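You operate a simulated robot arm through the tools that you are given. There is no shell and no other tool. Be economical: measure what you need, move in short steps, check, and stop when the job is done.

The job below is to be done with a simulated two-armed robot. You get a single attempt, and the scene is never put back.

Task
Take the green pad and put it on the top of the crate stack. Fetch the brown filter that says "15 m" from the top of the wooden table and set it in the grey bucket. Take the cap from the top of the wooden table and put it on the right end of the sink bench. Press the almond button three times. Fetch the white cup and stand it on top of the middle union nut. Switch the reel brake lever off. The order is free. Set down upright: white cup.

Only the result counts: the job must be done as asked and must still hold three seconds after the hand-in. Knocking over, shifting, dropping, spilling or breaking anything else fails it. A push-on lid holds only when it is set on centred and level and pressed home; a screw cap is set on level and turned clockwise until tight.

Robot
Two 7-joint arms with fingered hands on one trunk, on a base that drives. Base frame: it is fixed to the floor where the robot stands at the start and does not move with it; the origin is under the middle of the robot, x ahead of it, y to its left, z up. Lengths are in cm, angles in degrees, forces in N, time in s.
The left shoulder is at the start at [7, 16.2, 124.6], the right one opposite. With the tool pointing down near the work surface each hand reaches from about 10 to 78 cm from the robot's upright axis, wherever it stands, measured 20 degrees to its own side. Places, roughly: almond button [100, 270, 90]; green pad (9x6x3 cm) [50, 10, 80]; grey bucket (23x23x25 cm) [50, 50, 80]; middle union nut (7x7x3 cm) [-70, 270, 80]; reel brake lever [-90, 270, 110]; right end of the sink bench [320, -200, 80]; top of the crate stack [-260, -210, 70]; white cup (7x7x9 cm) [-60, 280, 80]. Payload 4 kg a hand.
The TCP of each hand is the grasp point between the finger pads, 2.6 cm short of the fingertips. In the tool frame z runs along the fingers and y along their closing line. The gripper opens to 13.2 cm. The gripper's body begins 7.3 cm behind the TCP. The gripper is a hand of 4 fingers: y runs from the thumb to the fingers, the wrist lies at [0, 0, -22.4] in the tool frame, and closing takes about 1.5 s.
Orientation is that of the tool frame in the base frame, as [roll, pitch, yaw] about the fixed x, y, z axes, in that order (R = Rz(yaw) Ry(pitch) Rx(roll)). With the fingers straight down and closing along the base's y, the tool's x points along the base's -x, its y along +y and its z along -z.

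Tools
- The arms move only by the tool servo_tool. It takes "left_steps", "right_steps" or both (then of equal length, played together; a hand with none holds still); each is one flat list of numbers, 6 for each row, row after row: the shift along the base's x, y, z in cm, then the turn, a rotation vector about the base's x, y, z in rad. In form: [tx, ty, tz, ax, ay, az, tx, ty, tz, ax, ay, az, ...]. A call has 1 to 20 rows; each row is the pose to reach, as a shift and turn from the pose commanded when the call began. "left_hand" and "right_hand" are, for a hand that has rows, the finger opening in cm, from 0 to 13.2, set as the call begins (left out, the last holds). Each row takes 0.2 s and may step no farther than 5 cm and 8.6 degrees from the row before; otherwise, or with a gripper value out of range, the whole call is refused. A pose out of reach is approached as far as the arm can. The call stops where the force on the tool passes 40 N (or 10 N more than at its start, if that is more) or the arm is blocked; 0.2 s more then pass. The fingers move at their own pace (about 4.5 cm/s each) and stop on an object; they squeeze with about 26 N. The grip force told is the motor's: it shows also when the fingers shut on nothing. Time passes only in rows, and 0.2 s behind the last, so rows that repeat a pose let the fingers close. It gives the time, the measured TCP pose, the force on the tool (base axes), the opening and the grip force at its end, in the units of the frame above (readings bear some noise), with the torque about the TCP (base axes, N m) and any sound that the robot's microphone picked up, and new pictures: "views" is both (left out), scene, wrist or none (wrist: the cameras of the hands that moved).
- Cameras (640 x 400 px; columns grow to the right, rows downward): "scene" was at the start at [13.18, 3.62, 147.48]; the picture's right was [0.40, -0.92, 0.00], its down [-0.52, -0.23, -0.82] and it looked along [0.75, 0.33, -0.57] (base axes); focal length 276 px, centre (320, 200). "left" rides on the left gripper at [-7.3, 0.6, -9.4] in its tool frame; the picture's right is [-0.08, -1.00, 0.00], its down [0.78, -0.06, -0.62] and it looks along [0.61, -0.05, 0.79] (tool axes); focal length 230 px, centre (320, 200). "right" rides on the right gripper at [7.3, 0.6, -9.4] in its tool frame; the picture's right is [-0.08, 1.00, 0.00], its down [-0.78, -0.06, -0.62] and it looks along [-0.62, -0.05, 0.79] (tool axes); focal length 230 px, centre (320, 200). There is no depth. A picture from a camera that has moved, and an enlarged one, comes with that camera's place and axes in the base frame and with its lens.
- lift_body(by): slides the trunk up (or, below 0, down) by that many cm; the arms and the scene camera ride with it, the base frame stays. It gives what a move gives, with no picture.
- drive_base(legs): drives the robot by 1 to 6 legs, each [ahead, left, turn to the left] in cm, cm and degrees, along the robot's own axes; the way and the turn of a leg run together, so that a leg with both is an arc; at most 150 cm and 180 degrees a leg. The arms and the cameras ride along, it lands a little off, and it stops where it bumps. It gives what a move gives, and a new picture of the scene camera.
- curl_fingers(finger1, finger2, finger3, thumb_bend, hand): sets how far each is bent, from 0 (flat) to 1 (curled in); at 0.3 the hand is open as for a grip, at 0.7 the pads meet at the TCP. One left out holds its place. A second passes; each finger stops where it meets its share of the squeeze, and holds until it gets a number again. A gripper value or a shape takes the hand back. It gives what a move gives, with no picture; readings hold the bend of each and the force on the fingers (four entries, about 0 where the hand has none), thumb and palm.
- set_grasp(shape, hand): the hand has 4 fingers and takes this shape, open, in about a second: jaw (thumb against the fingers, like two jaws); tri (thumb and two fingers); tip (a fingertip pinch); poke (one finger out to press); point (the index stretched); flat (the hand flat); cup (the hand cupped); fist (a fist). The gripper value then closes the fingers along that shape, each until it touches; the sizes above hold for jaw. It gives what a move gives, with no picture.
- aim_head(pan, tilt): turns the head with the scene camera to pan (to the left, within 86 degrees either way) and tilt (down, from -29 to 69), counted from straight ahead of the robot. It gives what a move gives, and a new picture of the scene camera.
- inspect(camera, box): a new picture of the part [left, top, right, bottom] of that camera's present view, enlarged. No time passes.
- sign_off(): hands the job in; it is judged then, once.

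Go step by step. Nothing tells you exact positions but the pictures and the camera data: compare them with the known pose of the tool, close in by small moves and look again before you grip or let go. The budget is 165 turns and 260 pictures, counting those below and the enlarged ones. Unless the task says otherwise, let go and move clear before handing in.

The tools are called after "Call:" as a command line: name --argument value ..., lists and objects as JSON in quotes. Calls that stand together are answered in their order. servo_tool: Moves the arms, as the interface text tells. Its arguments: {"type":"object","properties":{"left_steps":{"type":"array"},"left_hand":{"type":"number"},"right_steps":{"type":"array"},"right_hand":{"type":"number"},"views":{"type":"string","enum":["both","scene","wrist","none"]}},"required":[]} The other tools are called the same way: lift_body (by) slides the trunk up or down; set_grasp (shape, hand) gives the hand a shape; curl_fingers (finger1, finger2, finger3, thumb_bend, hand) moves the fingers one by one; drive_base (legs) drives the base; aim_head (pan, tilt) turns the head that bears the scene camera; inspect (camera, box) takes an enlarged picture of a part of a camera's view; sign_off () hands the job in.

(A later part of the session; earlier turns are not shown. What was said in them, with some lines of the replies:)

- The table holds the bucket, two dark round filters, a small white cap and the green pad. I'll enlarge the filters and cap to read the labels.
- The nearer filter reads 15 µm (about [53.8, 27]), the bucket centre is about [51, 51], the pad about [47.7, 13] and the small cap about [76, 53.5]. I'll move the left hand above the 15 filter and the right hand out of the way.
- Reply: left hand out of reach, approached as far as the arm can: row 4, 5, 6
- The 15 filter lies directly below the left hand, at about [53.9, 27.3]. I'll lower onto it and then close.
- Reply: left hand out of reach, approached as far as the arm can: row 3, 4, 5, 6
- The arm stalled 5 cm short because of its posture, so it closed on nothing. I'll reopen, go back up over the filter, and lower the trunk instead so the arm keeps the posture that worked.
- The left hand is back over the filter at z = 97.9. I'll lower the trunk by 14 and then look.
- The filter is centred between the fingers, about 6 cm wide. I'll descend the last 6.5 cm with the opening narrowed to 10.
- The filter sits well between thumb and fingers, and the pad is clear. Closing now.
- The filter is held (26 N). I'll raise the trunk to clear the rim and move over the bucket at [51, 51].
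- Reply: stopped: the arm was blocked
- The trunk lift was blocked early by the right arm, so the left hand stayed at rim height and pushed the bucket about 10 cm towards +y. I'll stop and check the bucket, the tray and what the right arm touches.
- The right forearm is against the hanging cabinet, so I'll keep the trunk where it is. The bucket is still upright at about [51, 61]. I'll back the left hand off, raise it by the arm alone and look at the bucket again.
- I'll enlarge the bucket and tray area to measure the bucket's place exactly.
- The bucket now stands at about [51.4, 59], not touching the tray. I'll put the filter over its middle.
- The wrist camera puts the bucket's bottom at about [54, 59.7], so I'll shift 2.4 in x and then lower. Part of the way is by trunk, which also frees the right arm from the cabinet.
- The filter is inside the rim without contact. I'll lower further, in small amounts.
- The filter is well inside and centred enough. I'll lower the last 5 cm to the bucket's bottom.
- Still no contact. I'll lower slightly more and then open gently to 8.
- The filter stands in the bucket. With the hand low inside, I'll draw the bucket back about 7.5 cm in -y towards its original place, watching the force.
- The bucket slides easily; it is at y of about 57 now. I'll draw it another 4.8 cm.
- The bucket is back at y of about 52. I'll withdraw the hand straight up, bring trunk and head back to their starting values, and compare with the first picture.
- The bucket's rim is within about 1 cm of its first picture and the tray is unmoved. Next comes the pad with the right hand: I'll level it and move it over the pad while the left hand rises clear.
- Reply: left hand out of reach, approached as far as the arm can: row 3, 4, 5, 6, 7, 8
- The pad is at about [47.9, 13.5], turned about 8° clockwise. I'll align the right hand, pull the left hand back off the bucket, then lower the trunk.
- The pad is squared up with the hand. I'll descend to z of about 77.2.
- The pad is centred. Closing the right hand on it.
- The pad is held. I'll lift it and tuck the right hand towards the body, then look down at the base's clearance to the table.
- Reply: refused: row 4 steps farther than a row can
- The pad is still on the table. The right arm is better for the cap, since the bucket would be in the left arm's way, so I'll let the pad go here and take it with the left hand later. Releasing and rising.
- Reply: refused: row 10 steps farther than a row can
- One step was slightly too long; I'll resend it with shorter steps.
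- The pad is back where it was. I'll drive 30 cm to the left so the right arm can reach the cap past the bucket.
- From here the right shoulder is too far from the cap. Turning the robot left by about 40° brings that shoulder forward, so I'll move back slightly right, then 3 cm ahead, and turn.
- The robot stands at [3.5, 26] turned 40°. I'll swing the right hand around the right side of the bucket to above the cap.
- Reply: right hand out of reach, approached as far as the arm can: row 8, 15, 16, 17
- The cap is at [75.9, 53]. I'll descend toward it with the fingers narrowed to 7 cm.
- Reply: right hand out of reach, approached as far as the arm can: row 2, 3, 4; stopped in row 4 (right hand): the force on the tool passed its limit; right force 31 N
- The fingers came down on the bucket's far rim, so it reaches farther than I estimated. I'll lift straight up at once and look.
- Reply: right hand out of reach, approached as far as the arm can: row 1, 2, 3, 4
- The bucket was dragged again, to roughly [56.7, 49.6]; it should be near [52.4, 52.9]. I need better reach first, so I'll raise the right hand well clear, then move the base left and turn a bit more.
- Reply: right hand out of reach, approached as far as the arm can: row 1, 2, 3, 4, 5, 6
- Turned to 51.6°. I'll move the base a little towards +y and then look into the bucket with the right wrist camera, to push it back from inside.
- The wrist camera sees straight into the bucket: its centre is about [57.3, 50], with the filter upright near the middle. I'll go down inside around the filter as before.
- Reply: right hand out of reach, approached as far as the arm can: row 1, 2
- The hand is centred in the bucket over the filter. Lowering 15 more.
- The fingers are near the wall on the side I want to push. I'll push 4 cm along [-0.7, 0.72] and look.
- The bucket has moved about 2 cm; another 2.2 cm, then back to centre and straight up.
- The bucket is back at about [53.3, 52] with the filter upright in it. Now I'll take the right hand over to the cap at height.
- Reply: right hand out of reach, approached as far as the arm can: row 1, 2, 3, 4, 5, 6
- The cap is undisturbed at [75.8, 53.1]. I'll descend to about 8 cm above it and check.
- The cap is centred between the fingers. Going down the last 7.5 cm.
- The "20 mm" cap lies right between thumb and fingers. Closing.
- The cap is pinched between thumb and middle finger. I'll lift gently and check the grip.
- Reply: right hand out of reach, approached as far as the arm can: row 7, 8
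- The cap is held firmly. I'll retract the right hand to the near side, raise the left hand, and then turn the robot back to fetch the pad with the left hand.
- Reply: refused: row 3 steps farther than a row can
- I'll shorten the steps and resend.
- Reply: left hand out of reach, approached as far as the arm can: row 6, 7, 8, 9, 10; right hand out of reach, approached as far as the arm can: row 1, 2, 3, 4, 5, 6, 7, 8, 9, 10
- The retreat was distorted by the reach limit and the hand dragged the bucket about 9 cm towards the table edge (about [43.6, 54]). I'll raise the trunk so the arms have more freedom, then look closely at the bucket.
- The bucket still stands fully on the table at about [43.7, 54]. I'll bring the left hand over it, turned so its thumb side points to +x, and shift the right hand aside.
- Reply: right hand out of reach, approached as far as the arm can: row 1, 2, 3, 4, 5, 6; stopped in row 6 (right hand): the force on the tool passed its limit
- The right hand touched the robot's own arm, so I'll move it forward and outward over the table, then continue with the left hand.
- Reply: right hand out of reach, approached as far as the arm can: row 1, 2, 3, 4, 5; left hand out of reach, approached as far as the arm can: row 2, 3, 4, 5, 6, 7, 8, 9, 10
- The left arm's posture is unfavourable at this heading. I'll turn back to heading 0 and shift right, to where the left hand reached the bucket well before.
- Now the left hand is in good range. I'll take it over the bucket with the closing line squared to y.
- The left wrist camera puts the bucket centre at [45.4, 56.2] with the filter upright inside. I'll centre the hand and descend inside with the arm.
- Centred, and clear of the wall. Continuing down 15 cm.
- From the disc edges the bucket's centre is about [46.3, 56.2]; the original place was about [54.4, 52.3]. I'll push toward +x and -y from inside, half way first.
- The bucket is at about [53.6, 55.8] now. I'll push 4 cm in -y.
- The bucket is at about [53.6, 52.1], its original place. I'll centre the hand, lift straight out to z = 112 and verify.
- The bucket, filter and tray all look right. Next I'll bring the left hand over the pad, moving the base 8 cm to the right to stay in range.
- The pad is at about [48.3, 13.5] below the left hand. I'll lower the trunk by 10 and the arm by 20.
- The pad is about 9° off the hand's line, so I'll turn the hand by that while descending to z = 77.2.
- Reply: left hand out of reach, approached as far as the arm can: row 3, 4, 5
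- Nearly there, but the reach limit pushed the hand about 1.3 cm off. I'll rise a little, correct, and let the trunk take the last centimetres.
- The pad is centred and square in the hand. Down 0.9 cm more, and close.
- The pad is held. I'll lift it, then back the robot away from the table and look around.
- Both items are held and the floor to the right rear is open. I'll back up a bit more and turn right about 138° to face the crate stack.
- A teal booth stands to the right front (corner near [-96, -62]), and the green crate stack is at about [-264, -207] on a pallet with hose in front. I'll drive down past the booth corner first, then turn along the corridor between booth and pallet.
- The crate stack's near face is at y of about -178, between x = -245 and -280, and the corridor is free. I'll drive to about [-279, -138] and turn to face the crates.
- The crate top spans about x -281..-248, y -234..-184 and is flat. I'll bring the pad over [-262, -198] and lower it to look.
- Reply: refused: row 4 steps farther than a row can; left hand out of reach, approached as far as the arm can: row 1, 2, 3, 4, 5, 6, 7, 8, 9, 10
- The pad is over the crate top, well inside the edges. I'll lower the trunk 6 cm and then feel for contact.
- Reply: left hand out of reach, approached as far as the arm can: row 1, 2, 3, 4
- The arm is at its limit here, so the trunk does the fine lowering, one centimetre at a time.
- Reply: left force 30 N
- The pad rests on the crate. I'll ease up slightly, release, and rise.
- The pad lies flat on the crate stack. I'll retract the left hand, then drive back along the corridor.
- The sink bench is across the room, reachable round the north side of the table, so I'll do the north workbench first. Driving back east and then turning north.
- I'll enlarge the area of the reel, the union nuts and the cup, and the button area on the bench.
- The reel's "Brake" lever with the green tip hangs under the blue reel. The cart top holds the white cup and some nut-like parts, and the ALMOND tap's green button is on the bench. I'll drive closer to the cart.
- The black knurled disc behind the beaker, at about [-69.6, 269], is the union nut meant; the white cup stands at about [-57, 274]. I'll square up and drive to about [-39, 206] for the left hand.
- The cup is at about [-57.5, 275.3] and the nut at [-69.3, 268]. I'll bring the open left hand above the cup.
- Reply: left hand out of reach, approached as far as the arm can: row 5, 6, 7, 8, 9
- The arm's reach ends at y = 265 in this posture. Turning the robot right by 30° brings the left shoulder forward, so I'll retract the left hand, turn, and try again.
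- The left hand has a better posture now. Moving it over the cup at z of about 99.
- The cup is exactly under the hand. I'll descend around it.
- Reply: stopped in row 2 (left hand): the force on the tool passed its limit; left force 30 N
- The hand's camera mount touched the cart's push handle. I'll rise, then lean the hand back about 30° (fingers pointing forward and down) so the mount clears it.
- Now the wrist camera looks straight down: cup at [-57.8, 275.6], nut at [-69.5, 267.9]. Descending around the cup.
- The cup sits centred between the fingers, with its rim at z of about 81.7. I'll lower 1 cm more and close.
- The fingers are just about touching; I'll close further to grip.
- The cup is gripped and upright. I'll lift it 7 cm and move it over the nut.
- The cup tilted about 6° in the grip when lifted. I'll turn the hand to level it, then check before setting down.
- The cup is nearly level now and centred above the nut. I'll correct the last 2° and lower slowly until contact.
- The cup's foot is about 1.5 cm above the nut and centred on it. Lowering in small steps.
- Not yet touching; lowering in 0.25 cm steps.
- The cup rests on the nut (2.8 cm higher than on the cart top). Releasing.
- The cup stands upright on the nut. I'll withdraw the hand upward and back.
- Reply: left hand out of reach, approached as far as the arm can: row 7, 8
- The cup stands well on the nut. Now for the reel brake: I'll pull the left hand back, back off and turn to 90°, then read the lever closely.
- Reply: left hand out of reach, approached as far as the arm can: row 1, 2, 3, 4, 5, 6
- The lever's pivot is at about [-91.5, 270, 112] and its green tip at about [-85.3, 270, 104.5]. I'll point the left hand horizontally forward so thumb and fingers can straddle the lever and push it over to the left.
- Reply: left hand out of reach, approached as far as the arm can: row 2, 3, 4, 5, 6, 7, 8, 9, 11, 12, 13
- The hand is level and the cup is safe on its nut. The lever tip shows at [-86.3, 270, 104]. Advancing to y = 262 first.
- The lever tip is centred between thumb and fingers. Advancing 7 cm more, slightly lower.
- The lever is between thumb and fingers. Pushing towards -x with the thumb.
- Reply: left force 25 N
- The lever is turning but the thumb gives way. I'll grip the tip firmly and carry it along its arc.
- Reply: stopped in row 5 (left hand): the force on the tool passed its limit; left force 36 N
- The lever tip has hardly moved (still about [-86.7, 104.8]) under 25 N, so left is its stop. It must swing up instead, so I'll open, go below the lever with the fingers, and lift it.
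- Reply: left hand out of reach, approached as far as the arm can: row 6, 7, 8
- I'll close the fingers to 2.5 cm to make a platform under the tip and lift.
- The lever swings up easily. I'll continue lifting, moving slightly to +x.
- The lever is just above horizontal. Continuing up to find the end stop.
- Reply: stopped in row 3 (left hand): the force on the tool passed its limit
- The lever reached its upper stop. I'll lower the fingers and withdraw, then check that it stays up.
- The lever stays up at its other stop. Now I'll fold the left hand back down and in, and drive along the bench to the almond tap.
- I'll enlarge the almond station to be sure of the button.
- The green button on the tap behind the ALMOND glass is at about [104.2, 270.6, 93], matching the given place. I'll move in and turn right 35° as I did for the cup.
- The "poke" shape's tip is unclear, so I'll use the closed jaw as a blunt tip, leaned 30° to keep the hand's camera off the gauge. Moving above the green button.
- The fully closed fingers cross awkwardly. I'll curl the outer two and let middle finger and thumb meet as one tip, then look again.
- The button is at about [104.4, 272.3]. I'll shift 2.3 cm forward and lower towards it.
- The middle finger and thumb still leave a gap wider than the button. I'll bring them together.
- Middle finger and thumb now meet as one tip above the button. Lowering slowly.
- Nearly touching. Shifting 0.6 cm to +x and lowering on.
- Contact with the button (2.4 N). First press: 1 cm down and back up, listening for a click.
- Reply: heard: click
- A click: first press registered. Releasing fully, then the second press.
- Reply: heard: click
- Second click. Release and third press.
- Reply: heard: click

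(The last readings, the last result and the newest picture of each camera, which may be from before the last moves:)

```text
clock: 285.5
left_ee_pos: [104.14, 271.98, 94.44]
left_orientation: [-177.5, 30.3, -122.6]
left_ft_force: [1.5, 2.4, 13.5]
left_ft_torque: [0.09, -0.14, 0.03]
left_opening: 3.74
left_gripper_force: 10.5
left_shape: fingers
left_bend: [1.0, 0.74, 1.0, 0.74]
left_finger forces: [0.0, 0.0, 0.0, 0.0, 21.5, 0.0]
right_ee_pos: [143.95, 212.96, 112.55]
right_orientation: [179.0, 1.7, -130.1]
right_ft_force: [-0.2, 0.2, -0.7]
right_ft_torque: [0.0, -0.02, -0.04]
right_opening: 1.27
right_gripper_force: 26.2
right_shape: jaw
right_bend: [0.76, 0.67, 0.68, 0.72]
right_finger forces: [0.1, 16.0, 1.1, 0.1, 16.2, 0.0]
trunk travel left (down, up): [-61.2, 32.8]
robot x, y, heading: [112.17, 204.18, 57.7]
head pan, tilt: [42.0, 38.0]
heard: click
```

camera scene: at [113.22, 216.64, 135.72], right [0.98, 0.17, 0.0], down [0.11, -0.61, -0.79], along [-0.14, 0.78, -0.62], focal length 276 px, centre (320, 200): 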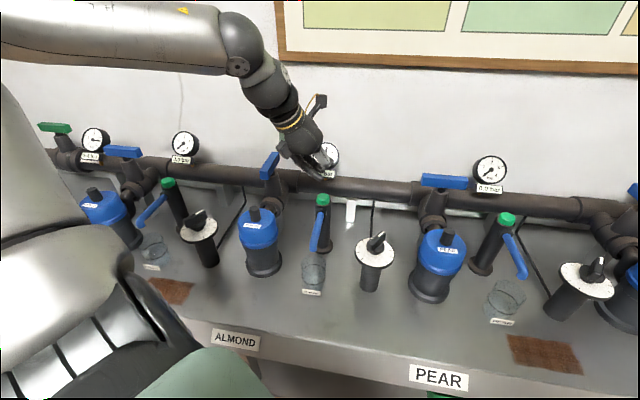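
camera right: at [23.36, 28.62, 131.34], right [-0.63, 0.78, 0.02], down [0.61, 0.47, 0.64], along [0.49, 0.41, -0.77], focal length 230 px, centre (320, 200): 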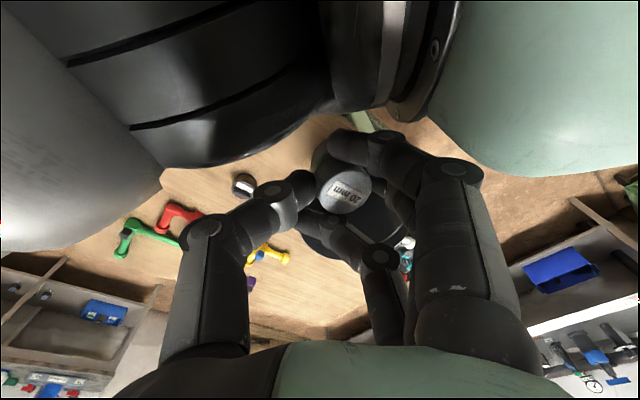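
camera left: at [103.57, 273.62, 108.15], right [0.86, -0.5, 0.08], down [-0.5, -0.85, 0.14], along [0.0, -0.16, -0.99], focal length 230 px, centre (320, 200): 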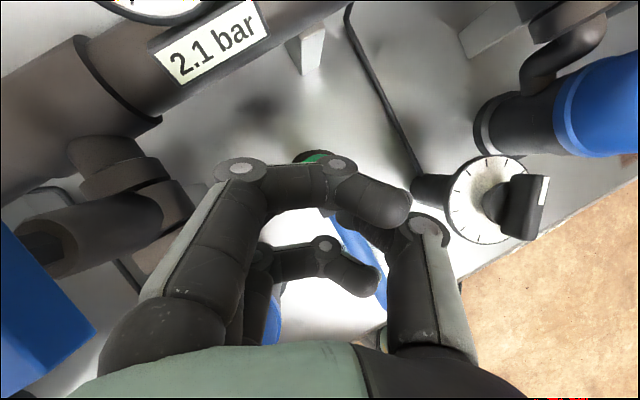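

Third click. I'll rise, withdraw the left hand and set off towards the sink bench with the cap.

Call:
servo_tool --left_steps '[0, 0, 3, 0, 0, 0, 0, 0, 7, 0, 0, 0, 0, -3, 10, 0, 0, 0, 0.3, -7, 12, 0, 0, 0, 0.8, -11, 13, -0.1, 0.065, 0, 1.3, -15, 13, -0.2, 0.13, 0, 1.8, -19, 13, -0.3, 0.195, 0, 2.2, -23, 13, -0.4, 0.26, 0, 2.6, -27, 13, -0.44, 0.285, 0, 2.6, -28, 13, -0.44, 0.285, 0]' --views "none"

Call:
drive_base --legs '[[-25, 0, 0], [0, 0, -58]]'

Call:
aim_head --pan -25 --tilt 20

```text
clock: 287.7
left_ee_pos: [106.87, 243.83, 107.32]
left_orientation: [-177.6, 0.0, -122.6]
left_ft_force: [-0.7, 0.2, -0.3]
left_ft_torque: [0.0, 0.0, 0.0]
left_opening: 3.78
left_gripper_force: 0.0
left_shape: fingers
left_bend: [1.0, 0.74, 1.0, 0.73]
left_finger forces: [0.0, 0.0, 0.0, 0.0, 0.1, 0.0]
right_ee_pos: [143.87, 212.97, 112.54]
right_orientation: [179.0, 1.5, -130.2]
right_ft_force: [0.8, -0.1, 0.1]
right_ft_torque: [0.0, 0.0, 0.01]
right_opening: 1.26
right_gripper_force: 25.8
right_shape: jaw
right_bend: [0.76, 0.67, 0.68, 0.72]
right_finger forces: [0.0, 16.0, 1.1, 0.1, 16.2, 0.0]
trunk travel left (down, up): [-61.2, 32.8]
robot x, y, heading: [111.96, 203.59, 58.0]
head pan, tilt: [42.0, 38.0]
```

```text
clock: 292.1
left_ee_pos: [130.09, 208.43, 107.35]
left_orientation: [-177.7, 0.2, 179.3]
left_ft_force: [-0.2, 0.4, 0.1]
left_ft_torque: [-0.03, 0.01, 0.05]
left_opening: 3.79
left_gripper_force: 0.0
left_shape: fingers
left_bend: [1.0, 0.74, 1.0, 0.73]
left_finger forces: [0.0, 0.1, 0.0, 0.0, 0.0, 0.0]
right_ee_pos: [123.45, 160.75, 112.65]
right_orientation: [179.0, 1.5, 171.6]
right_ft_force: [0.5, -0.2, -0.8]
right_ft_torque: [0.01, -0.02, -0.01]
right_opening: 1.28
right_gripper_force: 25.8
right_shape: jaw
right_bend: [0.76, 0.67, 0.68, 0.72]
right_finger forces: [0.0, 15.7, 1.1, 0.0, 16.2, 0.0]
trunk travel left (down, up): [-61.2, 32.8]
robot x, y, heading: [98.7, 183.13, -0.3]
head pan, tilt: [42.0, 38.0]
camera scene: at [110.36, 188.82, 135.71], right [0.67, -0.75, 0.0], down [-0.46, -0.41, -0.79], along [0.59, 0.52, -0.62], focal length 276 px, centre (320, 200)
```

scene: 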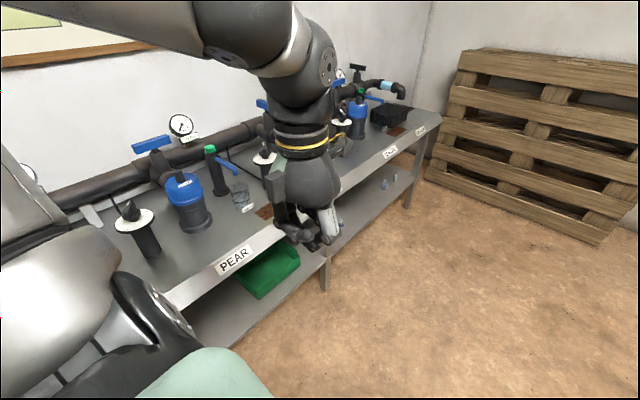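

```text
clock: 293.4
left_ee_pos: [130.12, 208.55, 107.23]
left_orientation: [-177.7, 0.0, 179.3]
left_ft_force: [0.6, -0.3, 0.1]
left_ft_torque: [-0.02, -0.05, 0.0]
left_opening: 3.75
left_gripper_force: 0.0
left_shape: fingers
left_bend: [1.0, 0.74, 1.0, 0.73]
left_finger forces: [0.0, 0.0, 0.0, 0.0, 0.1, 0.1]
right_ee_pos: [123.34, 160.7, 112.55]
right_orientation: [179.1, 1.5, 171.7]
right_ft_force: [-0.3, -0.1, -1.5]
right_ft_torque: [-0.01, 0.0, 0.0]
right_opening: 1.24
right_gripper_force: 26.3
right_shape: jaw
right_bend: [0.76, 0.67, 0.68, 0.72]
right_finger forces: [0.1, 15.6, 1.1, 0.0, 16.1, 0.0]
trunk travel left (down, up): [-61.2, 32.8]
robot x, y, heading: [98.91, 182.97, -0.4]
head pan, tilt: [-25.0, 20.0]
camera scene: at [112.34, 179.11, 138.55], right [-0.43, -0.9, 0.0], down [-0.31, 0.15, -0.94], along [0.85, -0.4, -0.34], focal length 276 px, centre (320, 200)
```

scene: 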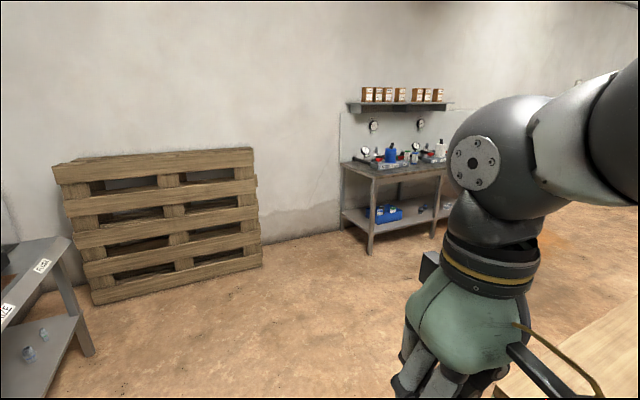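

The way east is clear, and I see a gauge bench on the east wall. I'll drive east, turn south and look for the sink bench.

Call:
drive_base --legs '[[115, 0, 0], [0, 0, -80]]'

Call:
aim_head --pan 10 --tilt 20

```text
clock: 302.7
left_ee_pos: [245.14, 155.74, 107.34]
left_orientation: [-177.6, 0.0, 99.9]
left_ft_force: [0.1, 0.0, 0.1]
left_ft_torque: [-0.01, 0.01, 0.02]
left_opening: 3.77
left_gripper_force: 0.1
left_shape: fingers
left_bend: [1.0, 0.74, 1.0, 0.73]
left_finger forces: [0.1, 0.0, 0.0, 0.0, 0.0, 0.0]
right_ee_pos: [197.08, 153.47, 112.71]
right_orientation: [179.1, 1.6, 92.5]
right_ft_force: [-0.4, 0.6, 0.1]
right_ft_torque: [0.01, 0.02, 0.04]
right_opening: 1.27
right_gripper_force: 25.9
right_shape: jaw
right_bend: [0.76, 0.67, 0.68, 0.72]
right_finger forces: [0.1, 15.3, 1.0, 0.1, 15.8, 0.1]
trunk travel left (down, up): [-61.2, 32.8]
robot x, y, heading: [214.22, 181.68, -79.4]
head pan, tilt: [-25.0, 20.0]
camera scene: at [212.9, 167.86, 138.55], right [-0.97, 0.25, 0.0], down [0.09, 0.33, -0.94], along [-0.23, -0.91, -0.34], focal length 276 px, centre (320, 200)
```

scene: 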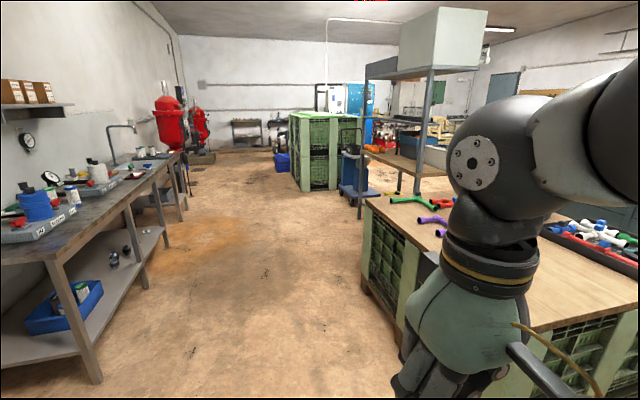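

```text
clock: 303.7
left_ee_pos: [245.17, 155.64, 107.31]
left_orientation: [-177.6, 0.1, 100.0]
left_ft_force: [0.2, 0.0, -0.1]
left_ft_torque: [0.0, -0.03, -0.04]
left_opening: 3.78
left_gripper_force: 0.1
left_shape: fingers
left_bend: [1.0, 0.74, 1.0, 0.73]
left_finger forces: [0.0, 0.1, 0.1, 0.0, 0.1, 0.0]
right_ee_pos: [196.94, 153.4, 112.66]
right_orientation: [179.1, 1.5, 92.5]
right_ft_force: [0.6, -0.7, 0.0]
right_ft_torque: [0.01, 0.01, 0.01]
right_opening: 1.26
right_gripper_force: 25.6
right_shape: jaw
right_bend: [0.76, 0.67, 0.68, 0.72]
right_finger forces: [0.1, 15.3, 1.1, 0.0, 15.8, 0.0]
trunk travel left (down, up): [-61.2, 32.8]
robot x, y, heading: [214.44, 181.71, -79.3]
head pan, tilt: [10.0, 20.0]
camera scene: at [218.48, 168.15, 138.55], right [-0.94, -0.35, 0.0], down [-0.12, 0.32, -0.94], along [0.33, -0.88, -0.34], focal length 276 px, centre (320, 200)
```

scene: 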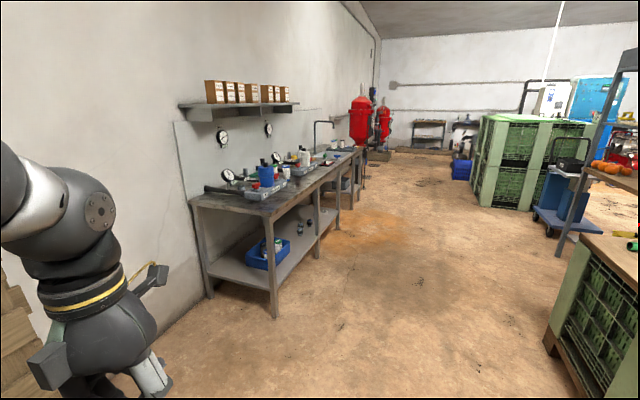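

The sink bench runs along the east wall to the south. I'll straighten to -90° and drive down the aisle.

Call:
drive_base --legs '[[0, 0, -10.7], [150, 0, 0], [130, 0, 0]]'

Call:
aim_head --pan 50 --tilt 25

```text
clock: 318.4
left_ee_pos: [239.67, -138.39, 107.25]
left_orientation: [-177.6, 0.1, 88.4]
left_ft_force: [-0.7, -0.2, -0.1]
left_ft_torque: [0.0, 0.04, -0.03]
left_opening: 3.79
left_gripper_force: 0.0
left_shape: fingers
left_bend: [1.0, 0.74, 1.0, 0.73]
left_finger forces: [0.0, 0.1, 0.0, 0.0, 0.0, 0.0]
right_ee_pos: [192.09, -130.99, 112.59]
right_orientation: [179.1, 1.6, 80.8]
right_ft_force: [-0.5, 0.3, -0.3]
right_ft_torque: [0.0, 0.02, 0.03]
right_opening: 1.24
right_gripper_force: 25.5
right_shape: jaw
right_bend: [0.76, 0.67, 0.68, 0.72]
right_finger forces: [0.1, 15.5, 1.1, 0.0, 15.9, 0.0]
trunk travel left (down, up): [-61.2, 32.8]
robot x, y, heading: [214.72, -106.26, -91.1]
head pan, tilt: [10.0, 20.0]
camera scene: at [216.02, -120.86, 138.55], right [-0.99, -0.16, 0.0], down [-0.05, 0.34, -0.94], along [0.15, -0.93, -0.34], focal length 276 px, centre (320, 200)
```

scene: 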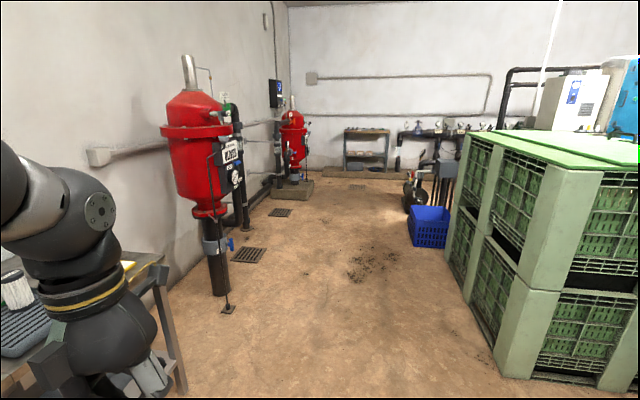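

```text
clock: 319.4
left_ee_pos: [239.67, -138.39, 107.36]
left_orientation: [-177.6, 0.1, 88.5]
left_ft_force: [0.5, 0.5, 1.3]
left_ft_torque: [0.0, -0.02, 0.01]
left_opening: 3.77
left_gripper_force: 0.1
left_shape: fingers
left_bend: [1.0, 0.74, 1.0, 0.73]
left_finger forces: [0.0, 0.0, 0.0, 0.0, 0.0, 0.0]
right_ee_pos: [191.99, -130.99, 112.67]
right_orientation: [179.2, 1.5, 80.8]
right_ft_force: [0.0, 0.1, -0.5]
right_ft_torque: [0.05, -0.04, -0.02]
right_opening: 1.24
right_gripper_force: 26.2
right_shape: jaw
right_bend: [0.76, 0.67, 0.68, 0.72]
right_finger forces: [0.0, 15.5, 1.1, 0.1, 15.9, 0.0]
trunk travel left (down, up): [-61.2, 32.8]
robot x, y, heading: [214.45, -106.51, -91.1]
head pan, tilt: [50.0, 25.0]
camera scene: at [221.51, -117.73, 137.74], right [-0.66, -0.75, 0.0], down [-0.32, 0.28, -0.91], along [0.68, -0.6, -0.42], focal length 276 px, centre (320, 200)
```

scene: 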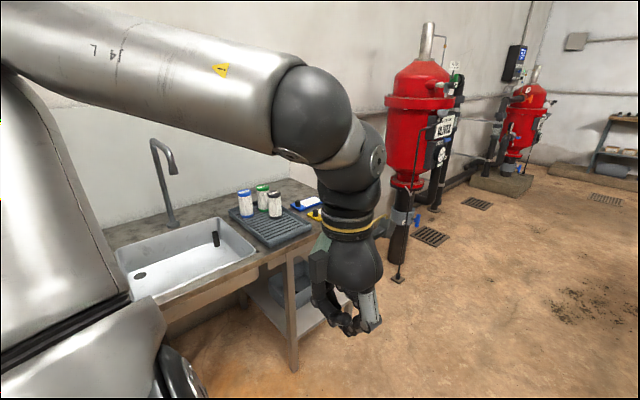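

I see the sink, a rack with bottles and the bench's right end beyond them. I'll drive further south and turn to face the bench.

Call:
drive_base --legs '[[72, 0, 0], [0, 0, 91]]'

Call:
aim_head --pan -10 --tilt 30

```text
clock: 327.4
left_ee_pos: [241.87, -151.6, 107.3]
left_orientation: [-177.7, 0.1, -176.7]
left_ft_force: [0.6, 0.5, -0.2]
left_ft_torque: [0.02, -0.02, 0.02]
left_opening: 3.8
left_gripper_force: 0.0
left_shape: fingers
left_bend: [1.0, 0.74, 1.0, 0.73]
left_finger forces: [0.0, 0.0, 0.0, 0.1, 0.1, 0.0]
right_ee_pos: [238.61, -199.77, 112.57]
right_orientation: [179.1, 1.5, 175.7]
right_ft_force: [0.1, 0.3, 0.3]
right_ft_torque: [0.06, 0.01, 0.03]
right_opening: 1.22
right_gripper_force: 26.3
right_shape: jaw
right_bend: [0.76, 0.67, 0.68, 0.72]
right_finger forces: [0.0, 15.2, 0.5, 0.0, 15.8, 0.0]
trunk travel left (down, up): [-61.2, 32.8]
robot x, y, heading: [212.69, -179.44, 3.8]
head pan, tilt: [50.0, 25.0]
camera scene: at [223.07, -171.46, 137.74], right [0.81, -0.59, 0.0], down [-0.25, -0.34, -0.91], along [0.54, 0.73, -0.42], focal length 276 px, centre (320, 200)
```

scene: 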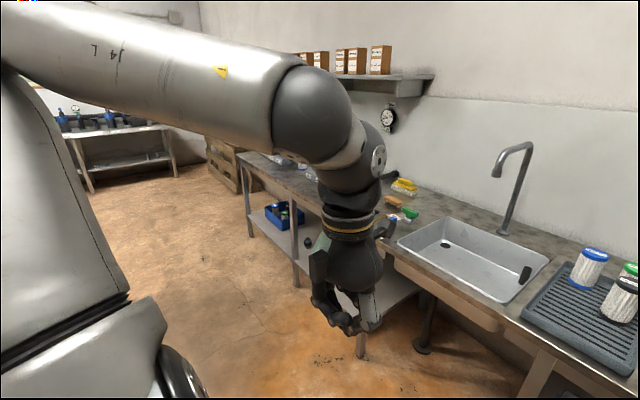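

```text
clock: 328.8
left_ee_pos: [241.93, -151.51, 107.31]
left_orientation: [-177.6, 0.2, -176.7]
left_ft_force: [0.2, -0.3, -0.2]
left_ft_torque: [0.01, -0.01, 0.01]
left_opening: 3.8
left_gripper_force: 0.0
left_shape: fingers
left_bend: [1.0, 0.74, 1.0, 0.73]
left_finger forces: [0.0, 0.1, 0.0, 0.0, 0.1, 0.0]
right_ee_pos: [238.66, -199.76, 112.62]
right_orientation: [179.1, 1.5, 175.7]
right_ft_force: [0.2, 0.2, -0.2]
right_ft_torque: [0.01, -0.01, 0.01]
right_opening: 1.23
right_gripper_force: 26.2
right_shape: jaw
right_bend: [0.76, 0.67, 0.68, 0.72]
right_finger forces: [0.0, 15.4, 0.4, 0.0, 15.6, 0.0]
trunk travel left (down, up): [-61.2, 32.8]
robot x, y, heading: [212.29, -179.21, 3.9]
head pan, tilt: [-10.0, 30.0]
camera scene: at [226.62, -179.86, 136.95], right [-0.11, -0.99, 0.0], down [-0.5, 0.05, -0.87], along [0.86, -0.09, -0.5], focal length 276 px, centre (320, 200)
```

scene: 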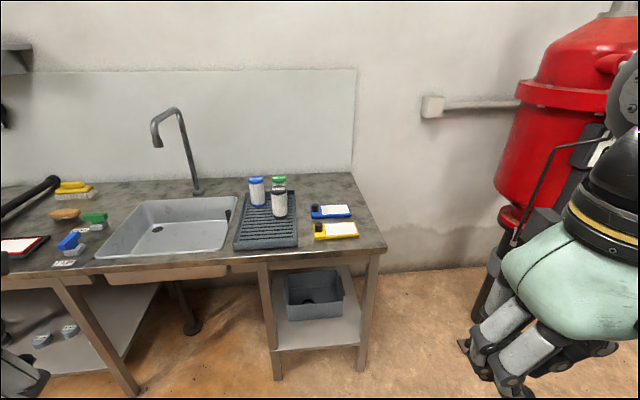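

The right end holds a yellow and a blue pad, with free strips beside and in front of them. I'll enlarge it to find the best free spot.

Call:
inspect --camera "scene" --box '[230, 160, 400, 270]'

```text
3.64 times, centred on (315, 215) of scene
camera zoom: at [226.62, -179.86, 136.95], right [-0.11, -0.99, 0.0], down [-0.5, 0.05, -0.87], along [0.86, -0.09, -0.5], focal length 1004 px, centre (338, 146)
```

zoom: 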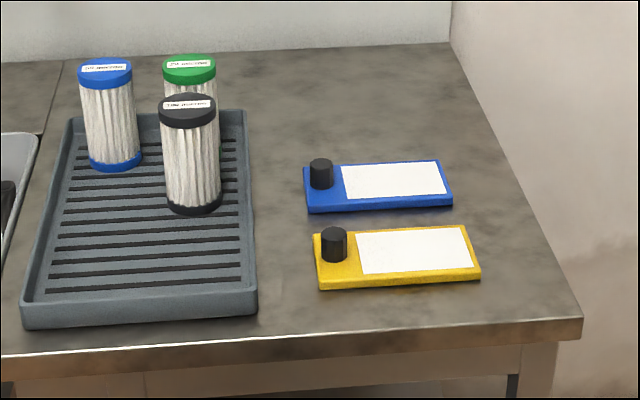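

Behind the blue pad there is a wide free area around [335, -199]. I'll drive up to the bench and turn left so the right arm reaches it.

Call:
drive_base --legs '[[50, -12, 0], [0, 0, 28]]'

Call:
aim_head --pan -38 --tilt 40

```text
clock: 333.1
left_ee_pos: [276.47, -149.4, 107.27]
left_orientation: [-177.7, 0.2, -148.9]
left_ft_force: [0.3, 0.0, -0.4]
left_ft_torque: [-0.01, 0.0, 0.0]
left_opening: 3.8
left_gripper_force: 0.1
left_shape: fingers
left_bend: [1.0, 0.74, 1.0, 0.73]
left_finger forces: [0.1, 0.0, 0.0, 0.1, 0.1, 0.0]
right_ee_pos: [295.91, -193.41, 112.57]
right_orientation: [179.1, 1.5, -156.2]
right_ft_force: [0.4, 0.3, 0.1]
right_ft_torque: [0.03, 0.0, -0.02]
right_opening: 1.25
right_gripper_force: 26.4
right_shape: jaw
right_bend: [0.76, 0.67, 0.68, 0.72]
right_finger forces: [0.0, 15.2, 0.3, 0.0, 15.7, 0.0]
trunk travel left (down, up): [-61.2, 32.8]
robot x, y, heading: [263.31, -187.56, 31.9]
head pan, tilt: [-10.0, 30.0]
camera scene: at [276.08, -181.55, 136.95], right [0.37, -0.93, 0.0], down [-0.46, -0.18, -0.87], along [0.8, 0.32, -0.5], focal length 276 px, centre (320, 200)
```

scene: 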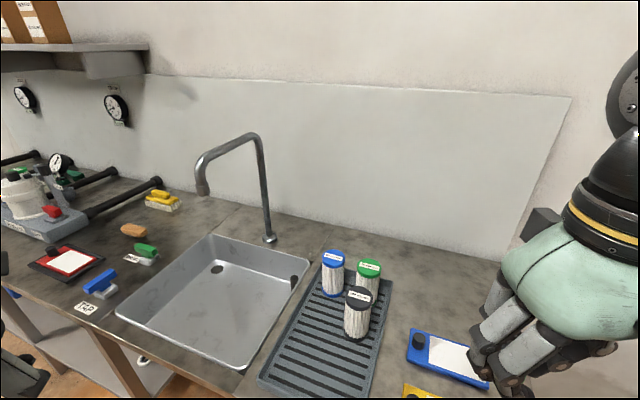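

```text
clock: 334.1
left_ee_pos: [276.42, -149.43, 107.3]
left_orientation: [-177.5, 0.0, -148.8]
left_ft_force: [0.1, -0.8, 0.1]
left_ft_torque: [0.02, 0.02, -0.01]
left_opening: 3.79
left_gripper_force: 0.1
left_shape: fingers
left_bend: [1.0, 0.74, 1.0, 0.73]
left_finger forces: [0.0, 0.1, 0.1, 0.0, 0.0, 0.0]
right_ee_pos: [295.93, -193.44, 112.56]
right_orientation: [179.1, 1.5, -156.5]
right_ft_force: [0.0, -0.4, -0.9]
right_ft_torque: [0.03, 0.01, -0.01]
right_opening: 1.25
right_gripper_force: 26.1
right_shape: jaw
right_bend: [0.76, 0.67, 0.68, 0.72]
right_finger forces: [0.0, 15.1, 0.3, 0.1, 15.7, 0.1]
trunk travel left (down, up): [-61.2, 32.8]
robot x, y, heading: [263.62, -187.48, 31.6]
head pan, tilt: [-38.0, 40.0]
camera scene: at [276.13, -185.82, 135.41], right [-0.11, -0.99, 0.0], down [-0.64, 0.07, -0.77], along [0.76, -0.08, -0.64], focal length 276 px, centre (320, 200)
```

scene: 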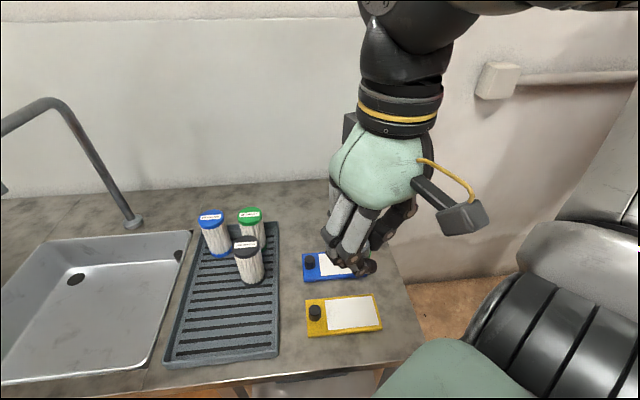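

Now I'll move the right hand over to [334, -200], coming down to z of about 96.

Call:
servo_tool --right_steps '[4.2, -0.7, -1, 0, 0, 0, 8.4, -1.4, -2, 0, 0, 0, 12.6, -2.1, -4, 0, 0, 0, 16.8, -2.8, -6, 0, 0, 0, 21, -3.5, -8, 0, 0, 0, 25.2, -4.2, -10, 0, 0, 0, 29.4, -4.9, -12, 0, 0, 0, 33.6, -5.6, -14, 0, 0, 0, 37.5, -6.3, -16, 0, 0, 0, 37.5, -6.3, -16, 0, 0, 0]'

```text
clock: 336.2
left_ee_pos: [276.35, -149.42, 107.24]
left_orientation: [-177.6, 0.1, -148.9]
left_ft_force: [-0.5, 0.1, -1.1]
left_ft_torque: [0.03, 0.0, 0.02]
left_opening: 3.78
left_gripper_force: 0.0
left_shape: fingers
left_bend: [1.0, 0.74, 1.0, 0.73]
left_finger forces: [0.0, 0.1, 0.1, 0.0, 0.0, 0.0]
right_ee_pos: [333.31, -199.6, 96.76]
right_orientation: [179.1, 1.7, -156.5]
right_ft_force: [-0.4, 0.5, 0.2]
right_ft_torque: [0.03, -0.01, -0.02]
right_opening: 1.24
right_gripper_force: 25.6
right_shape: jaw
right_bend: [0.76, 0.67, 0.68, 0.72]
right_finger forces: [0.0, 15.4, 0.6, 0.0, 15.6, 0.1]
right hand out of reach, approached as far as the arm can: row 1, 2, 3, 4
trunk travel left (down, up): [-61.2, 32.8]
robot x, y, heading: [263.07, -187.44, 31.9]
head pan, tilt: [-38.0, 40.0]
camera scene: at [275.99, -185.84, 135.43], right [-0.11, -0.99, 0.0], down [-0.64, 0.07, -0.77], along [0.76, -0.08, -0.64], focal length 276 px, centre (320, 200)
camera right: at [326.04, -202.16, 105.97], right [-0.33, 0.94, 0.02], down [0.73, 0.24, 0.64], along [0.6, 0.22, -0.77], focal length 230 px, centre (320, 200)
```

scene: 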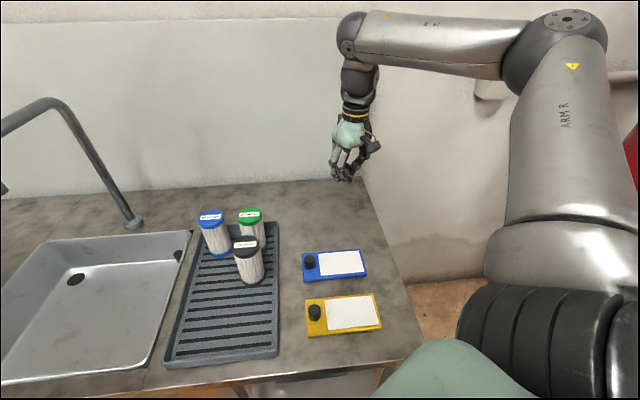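
right: 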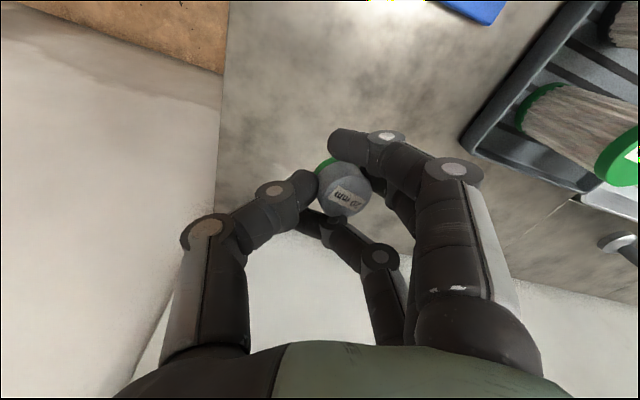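

The cap is above a free area of the right end, still upright in the grip. Lowering to z of about 84 and then feeling for contact.

Call:
servo_tool --right_steps '[0, 0, -4, 0, 0, 0, 0, 0, -8, 0, 0, 0, 0, 0, -11, 0, 0, 0, 0, 0, -13, 0, 0, 0, 0, 0, -13, 0, 0, 0]' --views "wrist"

Call:
inspect --camera "scene" --box '[290, 110, 430, 230]'

```text
clock: 337.4
left_ee_pos: [276.34, -149.4, 107.36]
left_orientation: [-177.6, 0.1, -148.9]
left_ft_force: [-0.9, 1.0, -0.7]
left_ft_torque: [0.0, 0.02, -0.02]
left_opening: 3.81
left_gripper_force: 0.1
left_shape: fingers
left_bend: [1.0, 0.74, 1.0, 0.73]
left_finger forces: [0.0, 0.0, 0.0, 0.0, 0.1, 0.1]
right_ee_pos: [333.25, -199.71, 83.54]
right_orientation: [179.1, 1.7, -156.4]
right_ft_force: [-0.4, -0.4, 0.5]
right_ft_torque: [-0.05, 0.02, -0.03]
right_opening: 1.23
right_gripper_force: 26.1
right_shape: jaw
right_bend: [0.76, 0.67, 0.68, 0.72]
right_finger forces: [0.1, 15.5, 0.6, 0.0, 15.5, 0.0]
trunk travel left (down, up): [-61.2, 32.8]
robot x, y, heading: [263.25, -187.51, 31.6]
head pan, tilt: [-38.0, 40.0]
camera right: at [326.17, -202.3, 92.76], right [-0.33, 0.94, 0.02], down [0.73, 0.24, 0.64], along [0.6, 0.22, -0.77], focal length 230 px, centre (320, 200)
```

right: 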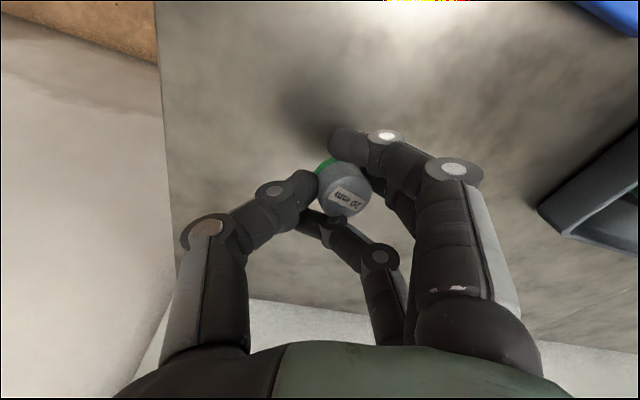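

```text
3.33 times, centred on (360, 170) of scene
camera zoom: at [276.08, -185.81, 135.42], right [-0.11, -0.99, 0.0], down [-0.64, 0.07, -0.77], along [0.76, -0.08, -0.64], focal length 921 px, centre (187, 300)
```

zoom: 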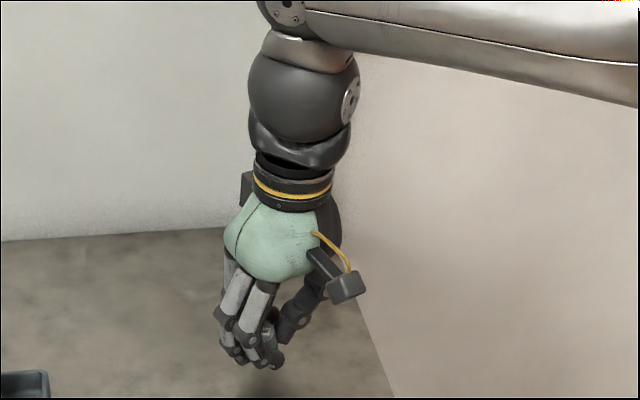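

Still some centimetres to go; lowering in steps with force checks.

Call:
servo_tool --right_steps '[0, 0, -1.5, 0, 0, 0, 0, 0, -3, 0, 0, 0, 0, 0, -4, 0, 0, 0, 0, 0, -4, 0, 0, 0]' --views "none"

Call:
servo_tool --right_steps '[0, 0, -0.5, 0, 0, 0, 0, 0, -1, 0, 0, 0, 0, 0, -1, 0, 0, 0]' --views "wrist"

```text
clock: 338.3
left_ee_pos: [276.14, -149.37, 107.45]
left_orientation: [-177.5, 0.1, -148.9]
left_ft_force: [-0.5, -0.5, -0.9]
left_ft_torque: [0.02, 0.01, -0.01]
left_opening: 3.79
left_gripper_force: 0.1
left_shape: fingers
left_bend: [1.0, 0.74, 1.0, 0.73]
left_finger forces: [0.1, 0.0, 0.1, 0.1, 0.0, 0.1]
right_ee_pos: [333.49, -199.19, 80.67]
right_orientation: [178.6, 2.8, -156.4]
right_ft_force: [-7.3, -2.1, 32.8]
right_ft_torque: [0.73, 0.72, 0.24]
right_opening: 1.54
right_gripper_force: 26.0
right_shape: jaw
right_bend: [0.76, 0.73, 0.69, 0.72]
right_finger forces: [0.0, 53.8, 3.3, 0.1, 18.6, 0.1]
trunk travel left (down, up): [-61.2, 32.8]
robot x, y, heading: [263.28, -187.79, 32.1]
head pan, tilt: [-38.0, 40.0]
stopped in row 4 (right hand): the force on the tool passed its limit (the readings are from after the stop); the commanded pose is now the measured one
```

```text
clock: 338.7
left_ee_pos: [275.98, -149.43, 107.42]
left_orientation: [-177.5, 0.2, -148.8]
left_ft_force: [0.4, 0.1, -1.1]
left_ft_torque: [0.02, 0.01, 0.0]
left_opening: 3.78
left_gripper_force: 0.0
left_shape: fingers
left_bend: [1.0, 0.74, 1.0, 0.73]
left_finger forces: [0.1, 0.1, 0.0, 0.0, 0.0, 0.1]
right_ee_pos: [333.65, -199.2, 80.64]
right_orientation: [178.4, 3.2, -156.6]
right_ft_force: [-8.4, -2.6, 34.0]
right_ft_torque: [0.87, 0.7, 0.21]
right_opening: 1.52
right_gripper_force: 26.0
right_shape: jaw
right_bend: [0.76, 0.73, 0.69, 0.72]
right_finger forces: [0.0, 53.5, 4.0, 0.0, 18.3, 0.1]
trunk travel left (down, up): [-61.2, 32.8]
robot x, y, heading: [263.47, -187.71, 31.6]
head pan, tilt: [-38.0, 40.0]
stopped in row 1 (right hand): the force on the tool passed its limit (the readings are from after the stop); the commanded pose is now the measured one
camera right: at [326.37, -201.86, 89.63], right [-0.33, 0.94, 0.03], down [0.72, 0.22, 0.66], along [0.61, 0.24, -0.75], focal length 230 px, centre (320, 200)
```

right: 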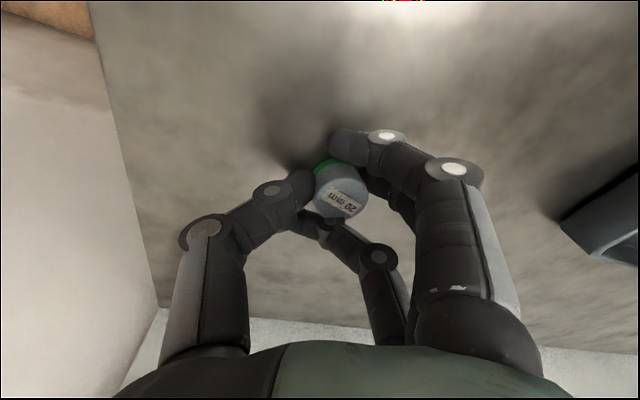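

Contact: the bench top is a bit higher than I thought. I'll ease up 0.6 cm and open the fingers.

Call:
servo_tool --right_steps '[0, 0, 0.4, 0, 0, 0, 0, 0, 0.6, 0, 0, 0, 0, 0, 0.6, 0, 0, 0]' --views "none"

Call:
servo_tool --right_steps '[0, 0, 0, 0, 0, 0, 0, 0, 0, 0, 0, 0, 0, 0, 0, 0, 0, 0, 0, 0, 0, 0, 0, 0]' --right_hand 6 --views "wrist"

```text
clock: 339.5
left_ee_pos: [276.15, -149.33, 107.38]
left_orientation: [-177.4, 0.2, -148.9]
left_ft_force: [-0.1, -0.1, 0.0]
left_ft_torque: [-0.03, -0.04, -0.02]
left_opening: 3.79
left_gripper_force: 0.0
left_shape: fingers
left_bend: [1.0, 0.74, 1.0, 0.73]
left_finger forces: [0.0, 0.0, 0.0, 0.0, 0.0, 0.0]
right_ee_pos: [333.89, -199.15, 80.8]
right_orientation: [178.7, 2.9, -156.6]
right_ft_force: [-0.6, 0.0, 16.0]
right_ft_torque: [0.4, 0.27, 0.01]
right_opening: 1.45
right_gripper_force: 26.7
right_shape: jaw
right_bend: [0.76, 0.72, 0.69, 0.72]
right_finger forces: [0.0, 32.5, 3.2, 0.0, 16.3, 0.0]
trunk travel left (down, up): [-61.2, 32.8]
robot x, y, heading: [262.87, -187.57, 32.0]
head pan, tilt: [-38.0, 40.0]
```

```text
clock: 340.5
left_ee_pos: [276.31, -149.42, 107.35]
left_orientation: [-177.6, 0.1, -149.0]
left_ft_force: [0.1, 0.3, 1.0]
left_ft_torque: [0.02, 0.03, 0.01]
left_opening: 3.79
left_gripper_force: 0.0
left_shape: fingers
left_bend: [1.0, 0.74, 1.0, 0.73]
left_finger forces: [0.0, 0.0, 0.0, 0.1, 0.1, 0.0]
right_ee_pos: [333.87, -199.12, 80.78]
right_orientation: [178.6, 2.8, -156.6]
right_ft_force: [-1.1, 1.3, 11.7]
right_ft_torque: [-0.17, 0.06, 0.01]
right_opening: 5.46
right_gripper_force: 0.0
right_shape: jaw
right_bend: [0.74, 0.73, 0.73, 0.72]
right_finger forces: [3.4, 0.1, 0.0, 0.0, 8.2, 0.0]
trunk travel left (down, up): [-61.2, 32.8]
robot x, y, heading: [263.35, -187.65, 31.6]
head pan, tilt: [-38.0, 40.0]
camera right: at [326.48, -201.87, 89.77], right [-0.33, 0.94, 0.03], down [0.72, 0.23, 0.65], along [0.61, 0.23, -0.76], focal length 230 px, centre (320, 200)
```

right: 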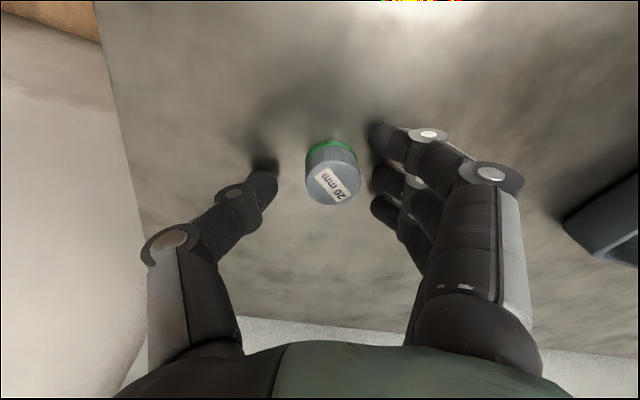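

The cap stands free on the bench. Rising straight up and withdrawing.

Call:
servo_tool --right_steps '[0, 0, 2, 0, 0, 0, 0, 0, 6, 0, 0, 0, 0, 0, 10, 0, 0, 0, 0, 0, 14, 0, 0, 0, -2, 0, 18, 0, 0, 0, -6, 0, 20, 0, 0, 0, -10, 0.5, 22, 0, 0, 0, -14, 1, 24, 0, 0, 0]' --right_hand 6 --views "both"

```text
clock: 342.3
left_ee_pos: [276.25, -149.38, 107.2]
left_orientation: [-177.6, 0.1, -148.8]
left_ft_force: [0.3, -0.3, 0.2]
left_ft_torque: [0.01, -0.02, 0.0]
left_opening: 3.76
left_gripper_force: 0.2
left_shape: fingers
left_bend: [1.0, 0.74, 1.0, 0.73]
left_finger forces: [0.0, 0.0, 0.0, 0.1, 0.0, 0.1]
right_ee_pos: [319.96, -197.64, 104.43]
right_orientation: [178.6, 2.9, -156.6]
right_ft_force: [-0.6, 0.6, 0.3]
right_ft_torque: [0.05, -0.06, 0.02]
right_opening: 5.92
right_gripper_force: 0.1
right_shape: jaw
right_bend: [0.73, 0.73, 0.73, 0.7]
right_finger forces: [0.0, 0.0, 0.0, 0.1, 0.0, 0.1]
right hand out of reach, approached as far as the arm can: row 8
trunk travel left (down, up): [-61.2, 32.8]
robot x, y, heading: [263.34, -187.58, 31.9]
head pan, tilt: [-38.0, 40.0]
camera scene: at [275.92, -185.8, 135.43], right [-0.11, -0.99, 0.0], down [-0.64, 0.07, -0.77], along [0.76, -0.08, -0.64], focal length 276 px, centre (320, 200)
camera right: at [312.58, -200.32, 113.55], right [-0.33, 0.95, 0.03], down [0.72, 0.23, 0.65], along [0.61, 0.23, -0.76], focal length 230 px, centre (320, 200)
```

scene: 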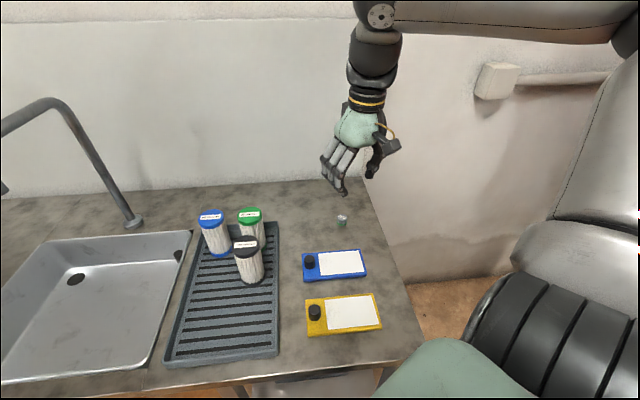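
right: 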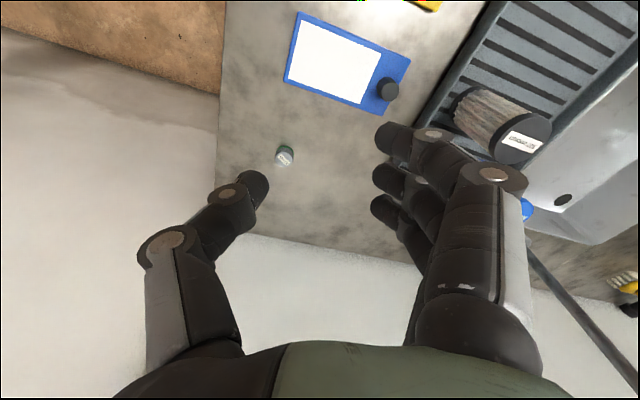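

The cap stands upright on the bench's right end and both hands are clear. The pad, filter, cup, lever and three button clicks are done, so I'm handing in.

Call:
sign_off

```text
The job is handed in.
```

I've handed in the job with all six parts done, but two points could count against it: the grey bucket got moved, and I had to guess which lever position is "off".

- **Green pad:** it lies flat on top of the crate stack.
- **15 µm filter:** it stands upright in the grey bucket. My hand dragged the bucket several times while I worked near it. I pushed it back each time, and it now stands within about 1–2 cm of where it started.
- **Cap:** it stands upright on the free part of the sink bench's right end, behind the blue pad.
- **Almond button:** I pressed it three times and heard three clicks.
- **White cup:** it stands upright on the black union nut behind the beaker. I took that as the middle nut because it sits at the position you gave.
- **Reel brake lever:** I lifted it from its lower stop to its upper stop, where it stays. There is no on/off marking, so I assumed the other stop is "off".
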